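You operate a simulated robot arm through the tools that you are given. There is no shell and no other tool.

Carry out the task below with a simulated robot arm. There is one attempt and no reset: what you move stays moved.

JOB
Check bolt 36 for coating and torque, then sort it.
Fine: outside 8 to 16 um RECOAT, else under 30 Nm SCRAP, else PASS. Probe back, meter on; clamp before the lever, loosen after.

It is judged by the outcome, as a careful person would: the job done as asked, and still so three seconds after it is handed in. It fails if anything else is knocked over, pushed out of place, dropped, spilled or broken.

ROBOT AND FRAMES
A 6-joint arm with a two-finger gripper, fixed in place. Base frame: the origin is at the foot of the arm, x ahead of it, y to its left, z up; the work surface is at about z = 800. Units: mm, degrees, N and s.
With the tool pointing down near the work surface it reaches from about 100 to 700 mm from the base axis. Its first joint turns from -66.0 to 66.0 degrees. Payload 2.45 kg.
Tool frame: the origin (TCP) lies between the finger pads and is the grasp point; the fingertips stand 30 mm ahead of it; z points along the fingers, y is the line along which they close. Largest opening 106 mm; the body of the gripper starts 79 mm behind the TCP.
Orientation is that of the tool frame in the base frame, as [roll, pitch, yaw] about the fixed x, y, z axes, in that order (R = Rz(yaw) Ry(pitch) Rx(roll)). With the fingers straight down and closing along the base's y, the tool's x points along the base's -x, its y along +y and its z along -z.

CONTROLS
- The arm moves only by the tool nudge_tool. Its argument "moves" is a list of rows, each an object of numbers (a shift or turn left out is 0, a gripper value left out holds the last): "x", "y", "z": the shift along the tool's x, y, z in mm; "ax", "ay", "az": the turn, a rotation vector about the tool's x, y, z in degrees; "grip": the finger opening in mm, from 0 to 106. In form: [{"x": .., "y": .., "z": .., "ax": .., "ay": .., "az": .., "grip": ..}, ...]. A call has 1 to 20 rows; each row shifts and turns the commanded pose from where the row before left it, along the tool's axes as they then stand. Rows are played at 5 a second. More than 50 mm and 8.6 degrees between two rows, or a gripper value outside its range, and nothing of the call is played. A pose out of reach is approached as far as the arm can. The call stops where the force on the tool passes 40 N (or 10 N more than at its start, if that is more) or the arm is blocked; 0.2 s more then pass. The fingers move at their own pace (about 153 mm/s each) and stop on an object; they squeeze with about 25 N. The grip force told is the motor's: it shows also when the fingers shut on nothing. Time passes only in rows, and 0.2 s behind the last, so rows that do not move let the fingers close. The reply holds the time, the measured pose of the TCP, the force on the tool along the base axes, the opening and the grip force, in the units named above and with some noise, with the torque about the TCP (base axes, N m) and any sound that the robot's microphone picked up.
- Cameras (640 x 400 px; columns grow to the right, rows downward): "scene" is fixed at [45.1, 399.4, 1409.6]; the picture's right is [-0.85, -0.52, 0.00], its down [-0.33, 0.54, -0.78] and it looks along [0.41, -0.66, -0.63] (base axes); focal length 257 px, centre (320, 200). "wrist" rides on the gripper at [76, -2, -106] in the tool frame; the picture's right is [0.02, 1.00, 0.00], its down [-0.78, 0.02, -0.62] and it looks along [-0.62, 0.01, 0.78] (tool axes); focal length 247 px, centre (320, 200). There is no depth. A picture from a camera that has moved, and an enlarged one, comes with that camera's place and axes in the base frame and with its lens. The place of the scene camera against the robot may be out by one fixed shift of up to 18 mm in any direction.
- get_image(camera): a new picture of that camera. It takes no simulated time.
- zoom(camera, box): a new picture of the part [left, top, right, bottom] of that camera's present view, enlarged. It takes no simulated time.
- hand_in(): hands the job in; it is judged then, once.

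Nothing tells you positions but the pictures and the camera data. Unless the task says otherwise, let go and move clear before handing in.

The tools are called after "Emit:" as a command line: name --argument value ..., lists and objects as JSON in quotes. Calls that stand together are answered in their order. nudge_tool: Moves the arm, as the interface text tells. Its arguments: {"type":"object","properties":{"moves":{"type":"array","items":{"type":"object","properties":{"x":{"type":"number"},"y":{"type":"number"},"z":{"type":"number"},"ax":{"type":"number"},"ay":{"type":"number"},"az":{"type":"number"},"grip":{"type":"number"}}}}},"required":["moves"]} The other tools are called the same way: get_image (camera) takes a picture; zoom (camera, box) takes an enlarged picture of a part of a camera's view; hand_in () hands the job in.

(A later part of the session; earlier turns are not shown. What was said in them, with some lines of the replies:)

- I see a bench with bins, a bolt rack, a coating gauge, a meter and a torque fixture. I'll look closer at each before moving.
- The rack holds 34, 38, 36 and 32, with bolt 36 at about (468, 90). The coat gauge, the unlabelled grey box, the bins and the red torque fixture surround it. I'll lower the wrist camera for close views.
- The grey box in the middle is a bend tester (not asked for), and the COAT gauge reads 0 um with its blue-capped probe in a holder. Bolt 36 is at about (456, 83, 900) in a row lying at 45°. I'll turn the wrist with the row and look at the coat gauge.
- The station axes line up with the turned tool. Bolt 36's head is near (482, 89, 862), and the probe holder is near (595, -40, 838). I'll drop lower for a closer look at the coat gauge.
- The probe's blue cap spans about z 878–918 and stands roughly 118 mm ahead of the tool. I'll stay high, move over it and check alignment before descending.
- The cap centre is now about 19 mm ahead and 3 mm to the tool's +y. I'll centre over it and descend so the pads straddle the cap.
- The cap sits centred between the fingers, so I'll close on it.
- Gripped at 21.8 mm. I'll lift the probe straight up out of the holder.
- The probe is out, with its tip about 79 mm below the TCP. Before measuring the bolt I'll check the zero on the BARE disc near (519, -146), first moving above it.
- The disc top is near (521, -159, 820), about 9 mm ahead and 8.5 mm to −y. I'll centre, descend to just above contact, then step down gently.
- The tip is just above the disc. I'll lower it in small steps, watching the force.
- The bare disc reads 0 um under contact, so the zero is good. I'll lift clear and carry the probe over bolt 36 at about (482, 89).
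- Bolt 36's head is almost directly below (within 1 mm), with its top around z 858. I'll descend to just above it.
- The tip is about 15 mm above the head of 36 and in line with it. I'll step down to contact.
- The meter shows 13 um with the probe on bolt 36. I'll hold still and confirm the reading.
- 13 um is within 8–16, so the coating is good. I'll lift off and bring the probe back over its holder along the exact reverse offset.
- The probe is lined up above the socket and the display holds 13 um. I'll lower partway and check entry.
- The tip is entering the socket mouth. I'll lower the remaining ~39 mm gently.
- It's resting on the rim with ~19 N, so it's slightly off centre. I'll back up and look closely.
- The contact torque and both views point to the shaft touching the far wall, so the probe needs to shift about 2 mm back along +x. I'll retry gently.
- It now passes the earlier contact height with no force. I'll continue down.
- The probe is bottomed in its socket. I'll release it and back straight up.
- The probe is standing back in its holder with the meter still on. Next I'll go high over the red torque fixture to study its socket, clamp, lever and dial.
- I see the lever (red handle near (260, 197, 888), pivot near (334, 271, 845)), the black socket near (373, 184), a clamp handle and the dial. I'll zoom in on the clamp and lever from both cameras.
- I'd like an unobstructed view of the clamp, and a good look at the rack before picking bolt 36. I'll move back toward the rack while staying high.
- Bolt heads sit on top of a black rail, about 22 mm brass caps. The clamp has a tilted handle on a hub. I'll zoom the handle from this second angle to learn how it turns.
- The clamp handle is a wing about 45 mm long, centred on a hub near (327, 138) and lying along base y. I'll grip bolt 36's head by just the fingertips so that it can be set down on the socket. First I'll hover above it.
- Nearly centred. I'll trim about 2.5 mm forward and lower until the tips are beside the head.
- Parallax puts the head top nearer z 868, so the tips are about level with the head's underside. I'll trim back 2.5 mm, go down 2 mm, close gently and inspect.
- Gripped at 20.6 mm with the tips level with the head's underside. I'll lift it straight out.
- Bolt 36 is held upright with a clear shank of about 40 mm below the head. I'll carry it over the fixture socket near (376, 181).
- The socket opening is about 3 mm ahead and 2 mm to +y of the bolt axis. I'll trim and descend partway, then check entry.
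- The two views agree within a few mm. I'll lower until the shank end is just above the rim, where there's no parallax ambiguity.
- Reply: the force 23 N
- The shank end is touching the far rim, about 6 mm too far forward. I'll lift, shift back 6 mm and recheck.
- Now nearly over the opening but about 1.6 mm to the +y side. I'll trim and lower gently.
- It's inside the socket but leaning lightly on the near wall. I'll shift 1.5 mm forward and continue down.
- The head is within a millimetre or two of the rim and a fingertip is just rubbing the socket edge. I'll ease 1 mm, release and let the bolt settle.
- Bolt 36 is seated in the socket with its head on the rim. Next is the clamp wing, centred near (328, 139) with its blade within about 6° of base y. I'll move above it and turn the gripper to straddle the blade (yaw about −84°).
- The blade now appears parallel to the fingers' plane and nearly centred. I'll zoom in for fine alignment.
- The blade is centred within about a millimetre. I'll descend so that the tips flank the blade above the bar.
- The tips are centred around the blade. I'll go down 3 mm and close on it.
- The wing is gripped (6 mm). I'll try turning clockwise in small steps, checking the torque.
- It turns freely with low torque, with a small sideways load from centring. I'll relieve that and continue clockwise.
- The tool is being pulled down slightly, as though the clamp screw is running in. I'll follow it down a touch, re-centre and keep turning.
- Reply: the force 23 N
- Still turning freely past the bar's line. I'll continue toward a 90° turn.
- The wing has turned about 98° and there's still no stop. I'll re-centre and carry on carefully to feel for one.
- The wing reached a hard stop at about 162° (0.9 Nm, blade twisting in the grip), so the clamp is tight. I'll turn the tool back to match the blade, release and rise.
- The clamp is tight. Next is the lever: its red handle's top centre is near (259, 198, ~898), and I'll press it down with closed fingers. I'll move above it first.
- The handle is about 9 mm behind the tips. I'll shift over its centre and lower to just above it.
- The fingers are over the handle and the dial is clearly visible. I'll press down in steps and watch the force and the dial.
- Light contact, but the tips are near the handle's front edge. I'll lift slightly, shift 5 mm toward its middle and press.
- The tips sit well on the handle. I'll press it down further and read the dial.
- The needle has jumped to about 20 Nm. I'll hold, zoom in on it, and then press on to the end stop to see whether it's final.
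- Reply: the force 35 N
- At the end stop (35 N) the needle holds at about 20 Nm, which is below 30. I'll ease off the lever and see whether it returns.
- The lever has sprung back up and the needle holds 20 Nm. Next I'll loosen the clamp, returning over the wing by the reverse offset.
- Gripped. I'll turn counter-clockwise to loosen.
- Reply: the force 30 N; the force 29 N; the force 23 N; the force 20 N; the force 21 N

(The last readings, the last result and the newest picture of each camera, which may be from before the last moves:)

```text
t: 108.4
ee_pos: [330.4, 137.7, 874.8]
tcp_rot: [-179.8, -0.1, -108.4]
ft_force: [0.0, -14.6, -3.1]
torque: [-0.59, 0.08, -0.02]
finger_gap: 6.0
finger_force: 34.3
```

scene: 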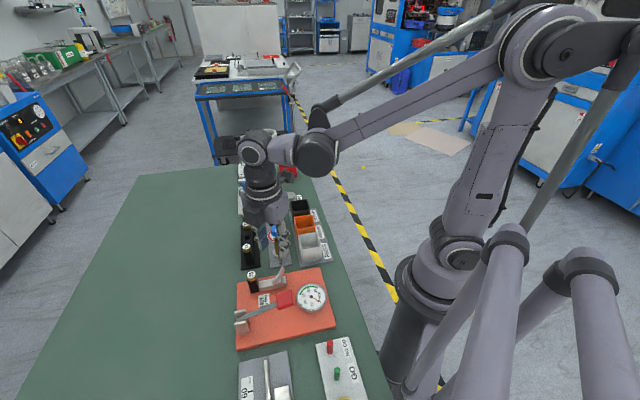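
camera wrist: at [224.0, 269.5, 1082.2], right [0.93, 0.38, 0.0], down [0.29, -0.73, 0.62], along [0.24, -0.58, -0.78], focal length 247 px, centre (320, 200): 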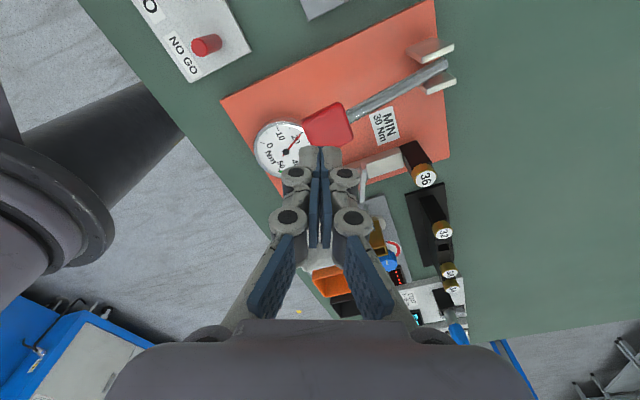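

Emit:
nudge_tool --moves '[{"x": 0.9, "y": -0.3}, {}, {"az": -6}, {"az": -6}, {}]'

Emit:
nudge_tool --moves '[{"az": -5}, {"az": -5}, {}]'

Emit:
nudge_tool --moves '[{"az": -4}, {}]'

Emit:
zoom --camera "wrist" --box '[240, 80, 400, 220]'

```text
t: 109.6
ee_pos: [329.9, 138.9, 874.7]
tcp_rot: [-179.7, 0.1, -96.5]
ft_force: [8.4, -1.4, 1.1]
torque: [-0.51, -0.14, -0.06]
finger_gap: 6.1
finger_force: 34.0
```

```text
t: 110.4
ee_pos: [331.2, 138.1, 875.0]
tcp_rot: [-179.8, 0.0, -86.5]
ft_force: [14.3, -2.4, 17.3]
torque: [0.74, -0.29, -0.02]
finger_gap: 6.1
finger_force: 34.1
```

```text
t: 111.0
ee_pos: [329.3, 137.9, 875.3]
tcp_rot: [-179.7, 0.0, -82.6]
ft_force: [17.8, -1.6, 26.0]
torque: [0.1, -0.44, -0.26]
finger_gap: 6.1
finger_force: 34.1
```

```text
2.86 times, centred on (320, 150) of wrist
camera zoom: at [341.0, 61.6, 980.8], right [-0.99, -0.15, -0.01], down [-0.12, 0.77, 0.62], along [-0.09, 0.61, -0.78], focal length 706 px, centre (320, 343)
```

zoom: 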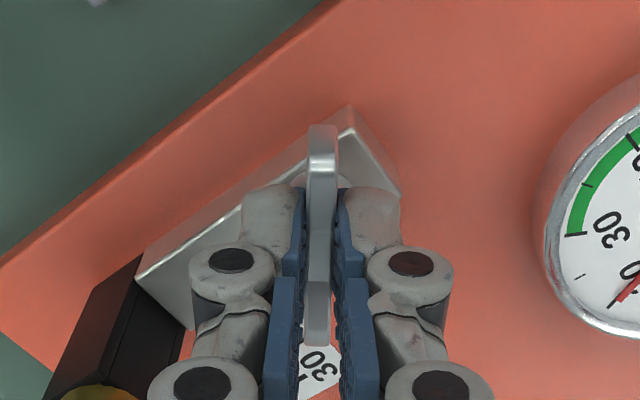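

Resistance appears right at the wing's original angle, so it's back at its loose stop and the other end was the tight one. I'll release the wing and rise.

Emit:
nudge_tool --moves '[{"z": -0.7, "y": -0.5}, {"az": 1.5}, {"grip": 34}, {}, {}, {"z": -20}, {"z": -30}, {"z": -30}, {"z": -20}]'

Emit:
zoom --camera "scene" --box '[225, 250, 335, 350]'

Emit:
get_image --camera "wrist"

```text
t: 113.0
ee_pos: [329.8, 139.8, 975.2]
tcp_rot: [-179.9, 0.0, -84.1]
ft_force: [0.0, -0.8, -0.1]
torque: [0.04, 0.02, -0.02]
finger_gap: 34.2
finger_force: 0.0
```

```text
4.00 times, centred on (280, 300) of scene
camera zoom: at [45.1, 399.4, 1409.6], right [-0.85, -0.52, 0.0], down [-0.33, 0.54, -0.78], along [0.41, -0.66, -0.63], focal length 1029 px, centre (480, -200)
```

zoom: 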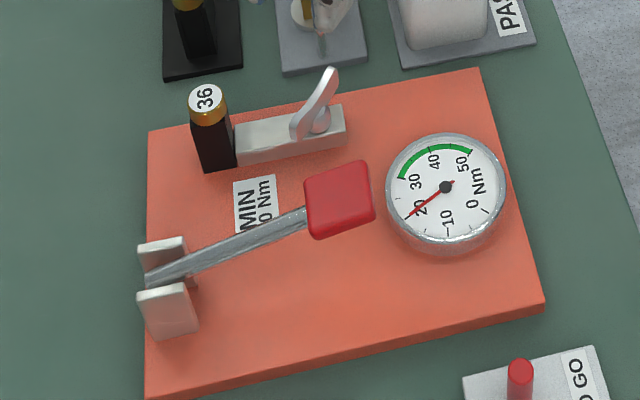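

```text
taken
camera wrist: at [339.4, 61.9, 1080.2], right [-0.99, -0.12, 0.0], down [-0.1, 0.78, 0.62], along [-0.08, 0.62, -0.78], focal length 247 px, centre (320, 200)
```

wrist: 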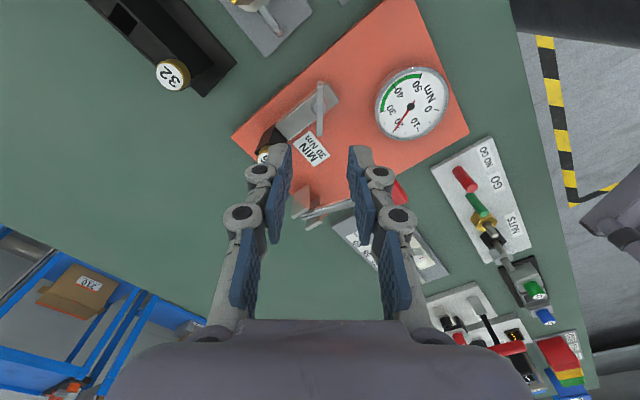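

All as it was: the lever is up, the clamp is loose and the needle is at 20. I'll turn back to yaw 135° and return above bolt 36.

Emit:
nudge_tool --moves '[{"az": 7.83}, {"az": 7.83}, {"az": 7.83}, {"az": 7.83}, {"az": 7.83}, {"az": 7.83}, {"az": 7.83}, {"az": 7.83}, {"az": 7.83}, {"az": 7.83}, {"az": 7.83}, {"az": 7.83}, {"az": 7.83}, {"az": 7.83}, {"az": 7.83}, {"az": 7.83}, {"az": 7.83}, {"az": 7.83}, {}]'

Emit:
nudge_tool --moves '[{"y": 31, "grip": 40}, {"y": 31}, {"z": 20}, {"z": 20}, {}]'

Emit:
zoom --camera "wrist" --box '[240, 60, 400, 200]'

Emit:
zoom --camera "scene" --box '[235, 240, 285, 290]'

```text
t: 117.0
ee_pos: [330.5, 137.7, 976.6]
tcp_rot: [179.9, 0.1, 134.9]
ft_force: [0.0, 0.8, 0.3]
torque: [0.02, 0.02, -0.03]
finger_gap: 34.2
finger_force: 0.1
```

```text
t: 118.2
ee_pos: [374.1, 183.5, 936.7]
tcp_rot: [180.0, 0.1, 135.0]
ft_force: [-0.5, 0.6, -0.6]
torque: [0.02, 0.02, 0.0]
finger_gap: 39.8
finger_force: 0.1
```

```text
2.86 times, centred on (320, 130) of wrist
camera zoom: at [318.7, 234.2, 1042.7], right [0.69, 0.72, 0.0], down [0.56, -0.54, 0.62], along [0.45, -0.43, -0.78], focal length 706 px, centre (320, 400)
```

zoom: 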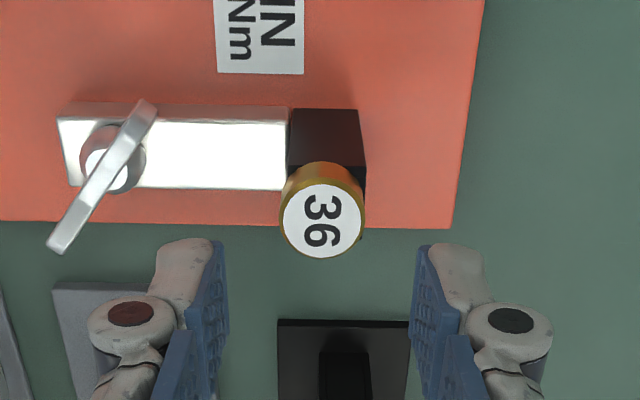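

```text
8.00 times, centred on (260, 265) of scene
camera zoom: at [45.1, 399.4, 1409.6], right [-0.85, -0.52, 0.0], down [-0.33, 0.54, -0.78], along [0.41, -0.66, -0.63], focal length 2057 px, centre (800, -320)
```

zoom: 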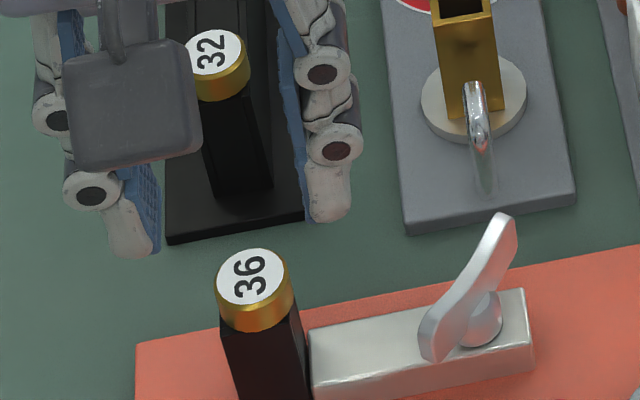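

Aligned over 36. I'll descend and take the head with the fingertips, staying just above the socket rim.

Emit:
nudge_tool --moves '[{"z": 15}, {"z": 15}, {"z": 10}, {"z": 5}, {}]'

Emit:
zoom --camera "wrist" --box '[240, 80, 400, 220]'

Emit:
zoom --camera "scene" --box '[240, 250, 280, 285]'

```text
t: 119.4
ee_pos: [372.4, 181.6, 890.8]
tcp_rot: [-180.0, 0.0, 135.0]
ft_force: [0.0, -0.5, 0.6]
torque: [0.0, 0.0, 0.01]
finger_gap: 39.8
finger_force: 0.1
```

```text
2.86 times, centred on (320, 150) of wrist
camera zoom: at [318.5, 234.1, 996.6], right [0.69, 0.72, 0.0], down [0.56, -0.54, 0.62], along [0.45, -0.43, -0.78], focal length 706 px, centre (320, 343)
```

zoom: 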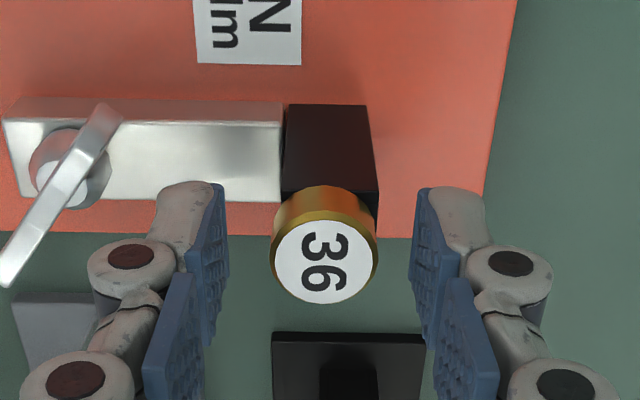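

```text
11.43 times, centred on (260, 268) of scene
camera zoom: at [45.1, 399.4, 1409.6], right [-0.85, -0.52, 0.0], down [-0.33, 0.54, -0.78], along [0.41, -0.66, -0.63], focal length 2939 px, centre (1006, -571)
```

zoom: 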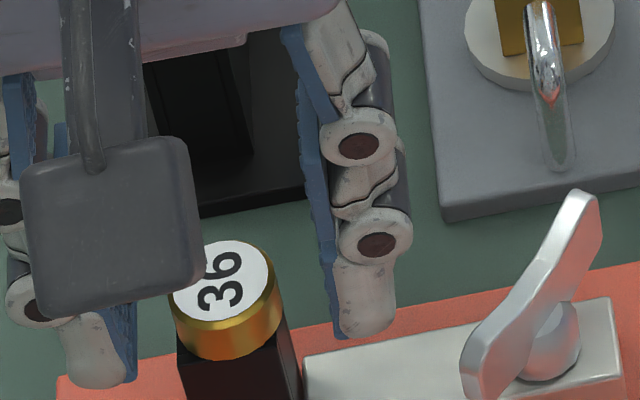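

Emit:
nudge_tool --moves '[{"y": 0.8}, {"grip": 10}, {}, {}]'

Emit:
nudge_tool --moves '[{"z": -4}, {"z": -8}, {"z": -12}, {"z": -16}, {"z": -25}, {"z": -30}, {}]'

Emit:
get_image --camera "wrist"

Emit:
get_image --camera "scene"

```text
t: 120.4
ee_pos: [374.4, 184.1, 891.6]
tcp_rot: [179.7, 0.2, 135.0]
ft_force: [7.2, 5.7, 6.0]
torque: [0.17, -0.22, -0.01]
finger_gap: 20.7
finger_force: 25.2
```

```text
t: 122.0
ee_pos: [375.9, 182.6, 985.1]
tcp_rot: [180.0, 0.0, 135.1]
ft_force: [0.4, -0.2, -0.9]
torque: [0.01, 0.01, 0.01]
finger_gap: 20.3
finger_force: 24.9
```

```text
taken
camera wrist: at [319.0, 234.4, 1091.0], right [0.69, 0.72, 0.0], down [0.56, -0.54, 0.62], along [0.45, -0.43, -0.78], focal length 247 px, centre (320, 200)
```

wrist: 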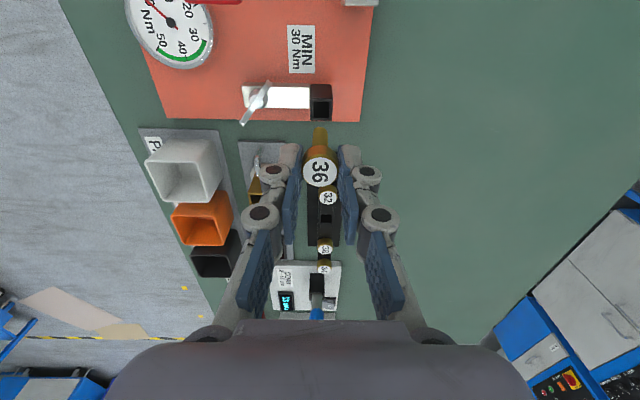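

```text
taken
```

scene: 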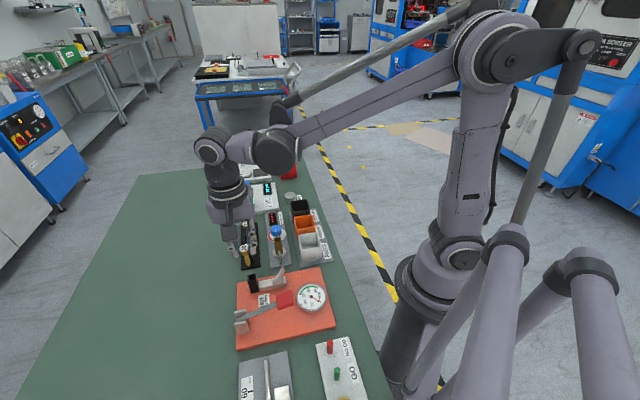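

Bolt 36 is free of the fixture. Coating is fine and torque is 20 Nm (under 30), so it goes to SCRAP, the black bin near (425, −82). I'll carry it there at a safe height.

Emit:
nudge_tool --moves '[{"z": -20}, {"x": -28, "y": -19}, {"x": -28, "y": -19}, {"x": -28, "y": -19}, {"x": -28, "y": -19}, {"x": -28, "y": -19}, {"x": -28, "y": -19}, {"x": -28, "y": -19}, {"x": -26, "y": -19}, {}]'

Emit:
get_image --camera "wrist"

Emit:
zoom --camera "scene" --box '[250, 150, 340, 270]'

```text
t: 124.2
ee_pos: [422.8, -81.2, 1006.9]
tcp_rot: [-179.9, -0.1, 135.0]
ft_force: [0.6, -0.1, -0.2]
torque: [0.02, -0.03, 0.0]
finger_gap: 20.4
finger_force: 25.5
```

```text
taken
camera wrist: at [366.9, -29.7, 1113.2], right [0.69, 0.72, 0.0], down [0.57, -0.54, 0.62], along [0.45, -0.43, -0.78], focal length 247 px, centre (320, 200)
```

wrist: 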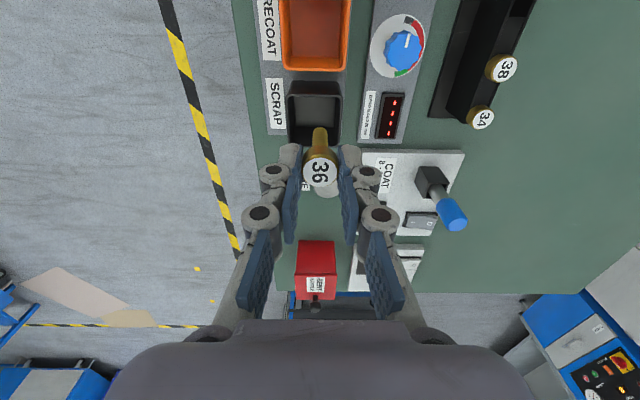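

```text
3.33 times, centred on (295, 210) of scene
camera zoom: at [45.1, 399.4, 1409.6], right [-0.85, -0.52, 0.0], down [-0.33, 0.54, -0.78], along [0.41, -0.66, -0.63], focal length 857 px, centre (403, 167)
```

zoom: 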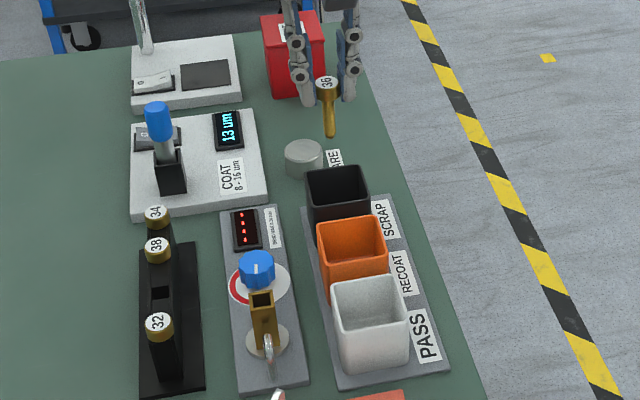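

The bin opening is ahead and to −y of the bolt. I'll shift about 13 mm forward and 7 mm sideways, lower a bit and recheck.

Emit:
nudge_tool --moves '[{"x": -13, "y": -7}, {"z": 20}, {"z": 20}, {}]'

Emit:
get_image --camera "wrist"

Emit:
zoom --camera "scene" --box '[260, 150, 330, 230]'

```text
t: 125.2
ee_pos: [428.2, -96.7, 965.8]
tcp_rot: [179.9, 0.0, 135.0]
ft_force: [-0.1, 0.5, -0.6]
torque: [0.02, -0.02, -0.01]
finger_gap: 20.6
finger_force: 24.7
```

```text
taken
camera wrist: at [372.1, -44.1, 1071.9], right [0.69, 0.72, 0.0], down [0.56, -0.54, 0.62], along [0.45, -0.43, -0.78], focal length 247 px, centre (320, 200)
```

wrist: 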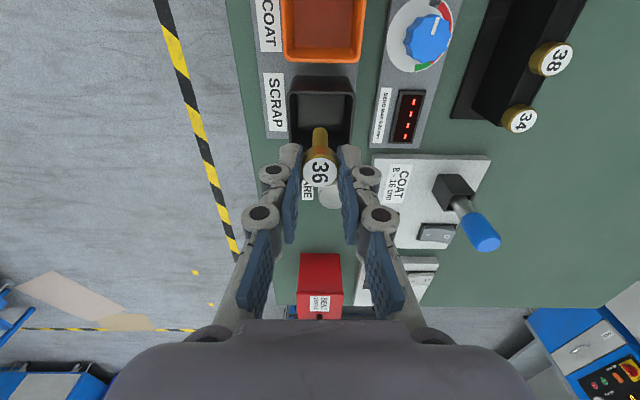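

```text
5.00 times, centred on (295, 190) of scene
camera zoom: at [45.1, 399.4, 1409.6], right [-0.85, -0.52, 0.0], down [-0.33, 0.54, -0.78], along [0.41, -0.66, -0.63], focal length 1286 px, centre (445, 250)
```

zoom: 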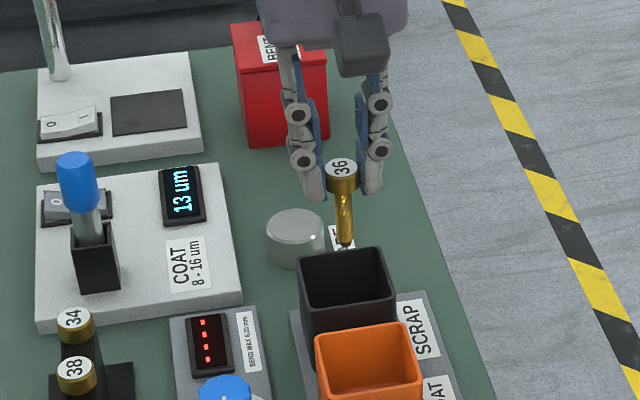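

The bolt is over the black bin's opening. I'll trim 2 mm forward, lower until the head is about at rim height, check and release.

Emit:
nudge_tool --moves '[{"x": -2, "z": 15}, {"z": 15}, {"z": 15}, {"z": 15}, {"z": 6}, {}]'

Emit:
get_image --camera "wrist"

Emit:
zoom --camera "scene" --box '[260, 160, 330, 230]'

```text
t: 126.6
ee_pos: [429.5, -98.4, 898.8]
tcp_rot: [180.0, 0.0, 135.0]
ft_force: [0.7, 0.5, 0.1]
torque: [-0.01, 0.02, 0.02]
finger_gap: 20.7
finger_force: 24.9
```

```text
taken
camera wrist: at [373.9, -46.0, 1005.9], right [0.69, 0.72, 0.0], down [0.57, -0.54, 0.62], along [0.45, -0.43, -0.78], focal length 247 px, centre (320, 200)
```

wrist: 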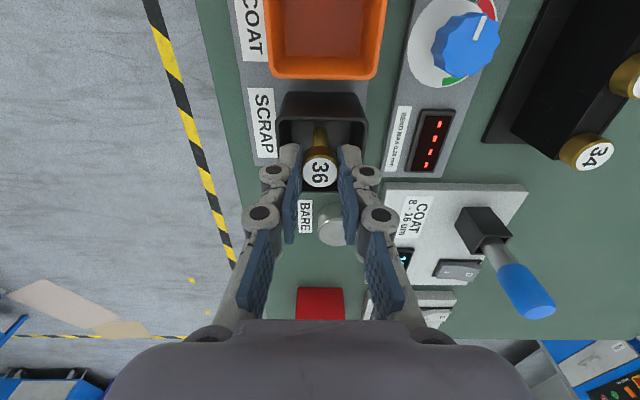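

```text
5.71 times, centred on (295, 195) of scene
camera zoom: at [45.1, 399.4, 1409.6], right [-0.85, -0.52, 0.0], down [-0.33, 0.54, -0.78], along [0.41, -0.66, -0.63], focal length 1470 px, centre (463, 229)
```

zoom: 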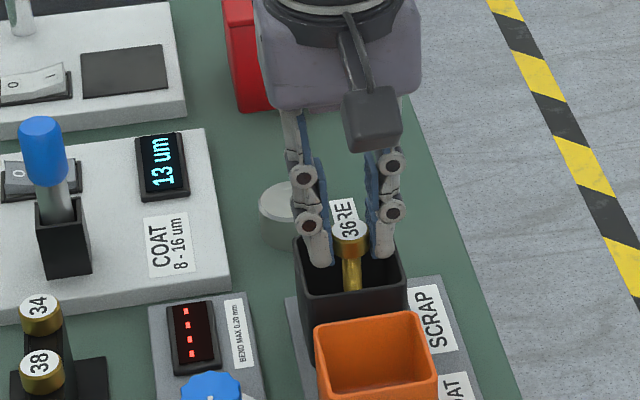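

The bolt is inside the bin and clear of the walls. I'll lower a little more, open slightly to let it down, then rise before opening wider.

Emit:
nudge_tool --moves '[{"z": 4}, {"z": 4}, {}]'

Emit:
nudge_tool --moves '[{"z": 4}, {}]'

Emit:
zoom --camera "scene" --box '[280, 180, 320, 220]'

```text
t: 127.4
ee_pos: [429.2, -97.6, 891.0]
tcp_rot: [-180.0, -0.1, 135.1]
ft_force: [0.1, 0.2, 0.0]
torque: [0.0, -0.04, 0.01]
finger_gap: 20.6
finger_force: 24.8
```

```text
t: 128.0
ee_pos: [428.1, -97.5, 888.9]
tcp_rot: [-179.9, 0.0, 135.1]
ft_force: [0.2, 0.7, -0.5]
torque: [0.03, 0.0, 0.0]
finger_gap: 20.6
finger_force: 25.1
```

```text
10.00 times, centred on (300, 200) of scene
camera zoom: at [45.1, 399.4, 1409.6], right [-0.85, -0.52, 0.0], down [-0.33, 0.54, -0.78], along [0.41, -0.66, -0.63], focal length 2572 px, centre (520, 200)
```

zoom: 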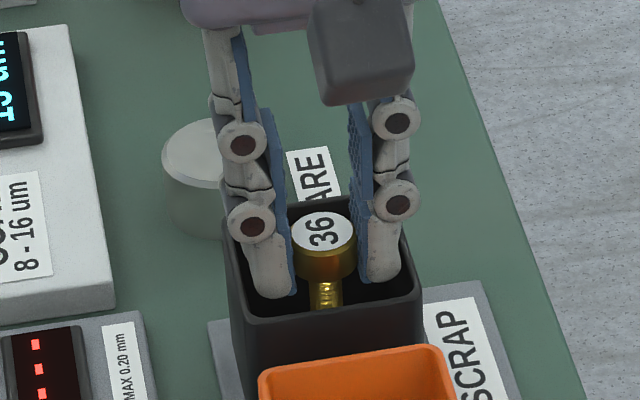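

Emit:
nudge_tool --moves '[{"y": -1.2}, {"grip": 23.5}, {}, {}, {"z": -6}, {}]'

Emit:
zoom --camera "scene" --box '[280, 180, 320, 220]'

```text
t: 129.4
ee_pos: [428.9, -97.9, 894.7]
tcp_rot: [-180.0, 0.1, 135.0]
ft_force: [0.3, 0.3, -0.4]
torque: [0.0, -0.03, -0.02]
finger_gap: 23.4
finger_force: 0.0
```

```text
10.00 times, centred on (300, 200) of scene
camera zoom: at [45.1, 399.4, 1409.6], right [-0.85, -0.52, 0.0], down [-0.33, 0.54, -0.78], along [0.41, -0.66, -0.63], focal length 2572 px, centre (520, 200)
```

zoom: 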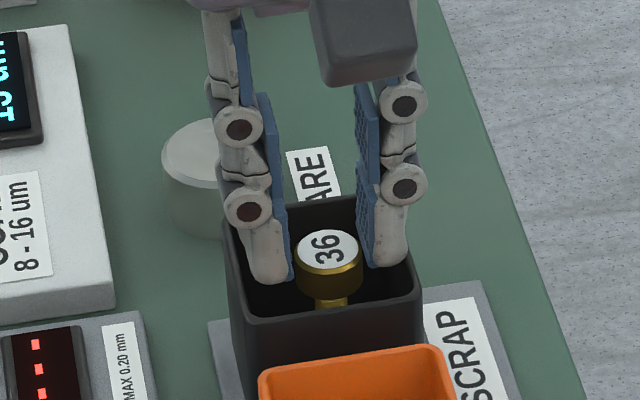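

The bolt is released inside the SCRAP bin. I'll rise clear slowly and verify everything.

Emit:
nudge_tool --moves '[{"z": -10}, {"z": -20}, {"z": -30, "grip": 40}, {"z": -40}, {"z": -40}, {"x": 40, "z": -20}, {"x": 40}, {"x": 40}, {}, {}]'

Emit:
get_image --camera "scene"

Emit:
zoom --camera "scene" --box '[225, 150, 335, 270]'

Emit:
zoom --camera "wrist" --box '[180, 40, 460, 260]'

```text
t: 131.6
ee_pos: [343.5, -13.9, 1053.2]
tcp_rot: [180.0, 0.1, 135.1]
ft_force: [-0.5, -0.3, 0.2]
torque: [0.02, 0.03, 0.03]
finger_gap: 39.8
finger_force: 0.0
```

```text
taken
```

scene: 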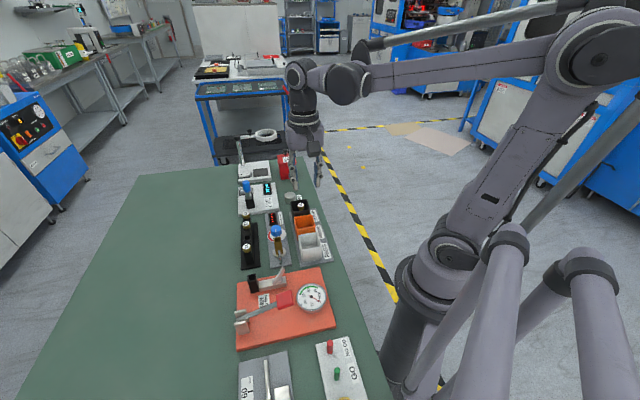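

```text
3.33 times, centred on (280, 210) of scene
camera zoom: at [45.1, 399.4, 1409.6], right [-0.85, -0.52, 0.0], down [-0.33, 0.54, -0.78], along [0.41, -0.66, -0.63], focal length 857 px, centre (453, 167)
```

zoom: 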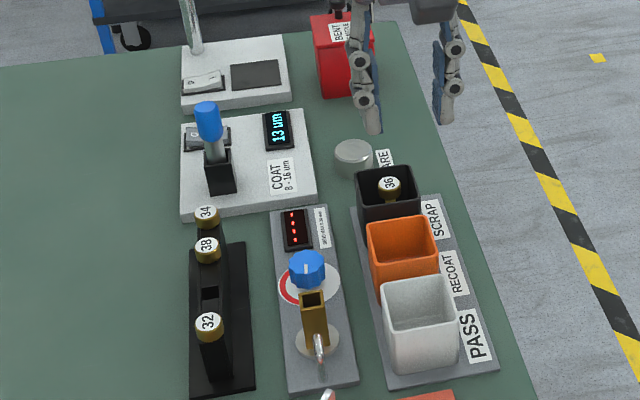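

```text
1.82 times, centred on (320, 150) of wrist
camera zoom: at [287.9, 37.7, 1158.9], right [0.69, 0.72, 0.0], down [0.56, -0.54, 0.62], along [0.45, -0.43, -0.78], focal length 449 px, centre (320, 291)
```

zoom: 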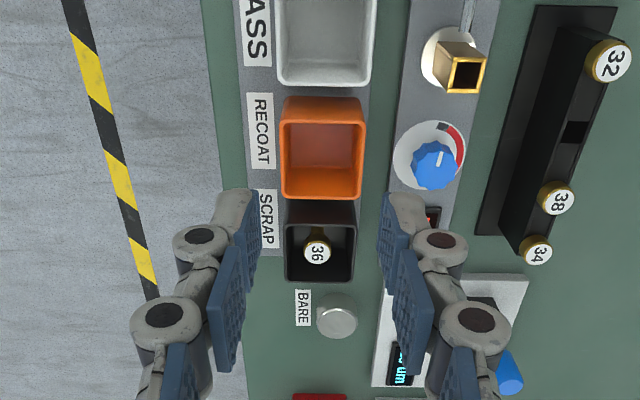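

Bolt 36 is in the SCRAP bin, the probe is in its holder and the meter is on. One last look at the fixture before handing in.

Emit:
zoom --camera "scene" --box '[225, 250, 385, 400]'

Emit:
nudge_tool --moves '[{}, {}, {}, {}, {}]'

```text
2.67 times, centred on (305, 325) of scene
camera zoom: at [45.1, 399.4, 1409.6], right [-0.85, -0.52, 0.0], down [-0.33, 0.54, -0.78], along [0.41, -0.66, -0.63], focal length 686 px, centre (360, -133)
```

zoom: 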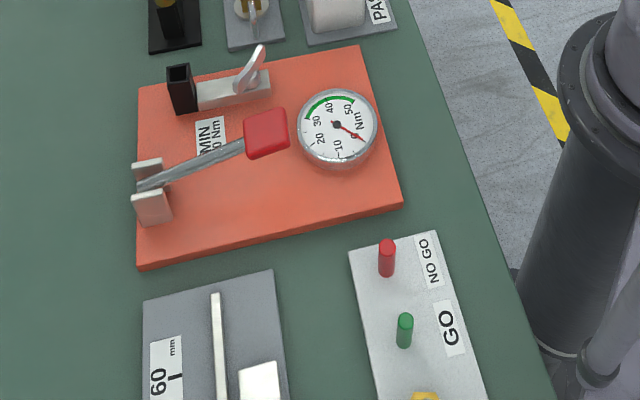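

```text
t: 132.8
ee_pos: [343.6, -14.8, 1053.2]
tcp_rot: [-179.9, 0.0, 135.0]
ft_force: [0.0, 0.5, -0.8]
torque: [0.03, 0.02, -0.03]
finger_gap: 40.0
finger_force: 0.0
```

The fixture is empty with its clamp loose, the lever is up and the dial is back at 0. Bolt 36 (13 um, 20 Nm) sits in SCRAP and the arm is clear, so I'm handing in.

Emit:
hand_in

```text
The job is handed in.
```

Bolt 36 is in the SCRAP bin: its coating is fine, but its torque is too low. I've handed the job in.

| Check | Reading | Limit | Result |
|---|---|---|---|
| Coating | 13 um | 8 to 16 um | within limits |
| Torque | about 20 Nm | at least 30 Nm | too low |

- **Coating:** I checked the meter on the BARE disc first and it read 0 um. The probe is back in its holder and the meter is still on.
- **Torque:** I turned the clamp to its tight stop before pressing the lever. The dial stayed at about 20 Nm with the lever pressed to its end stop. I loosened the clamp afterwards, and the lever and dial went back to rest.
- **Handling:** The probe touched the rim of its holder on the way back, and the bolt touched the rim of the torque socket. I backed off and re-centred each time. In the last pictures nothing was knocked over or out of place.
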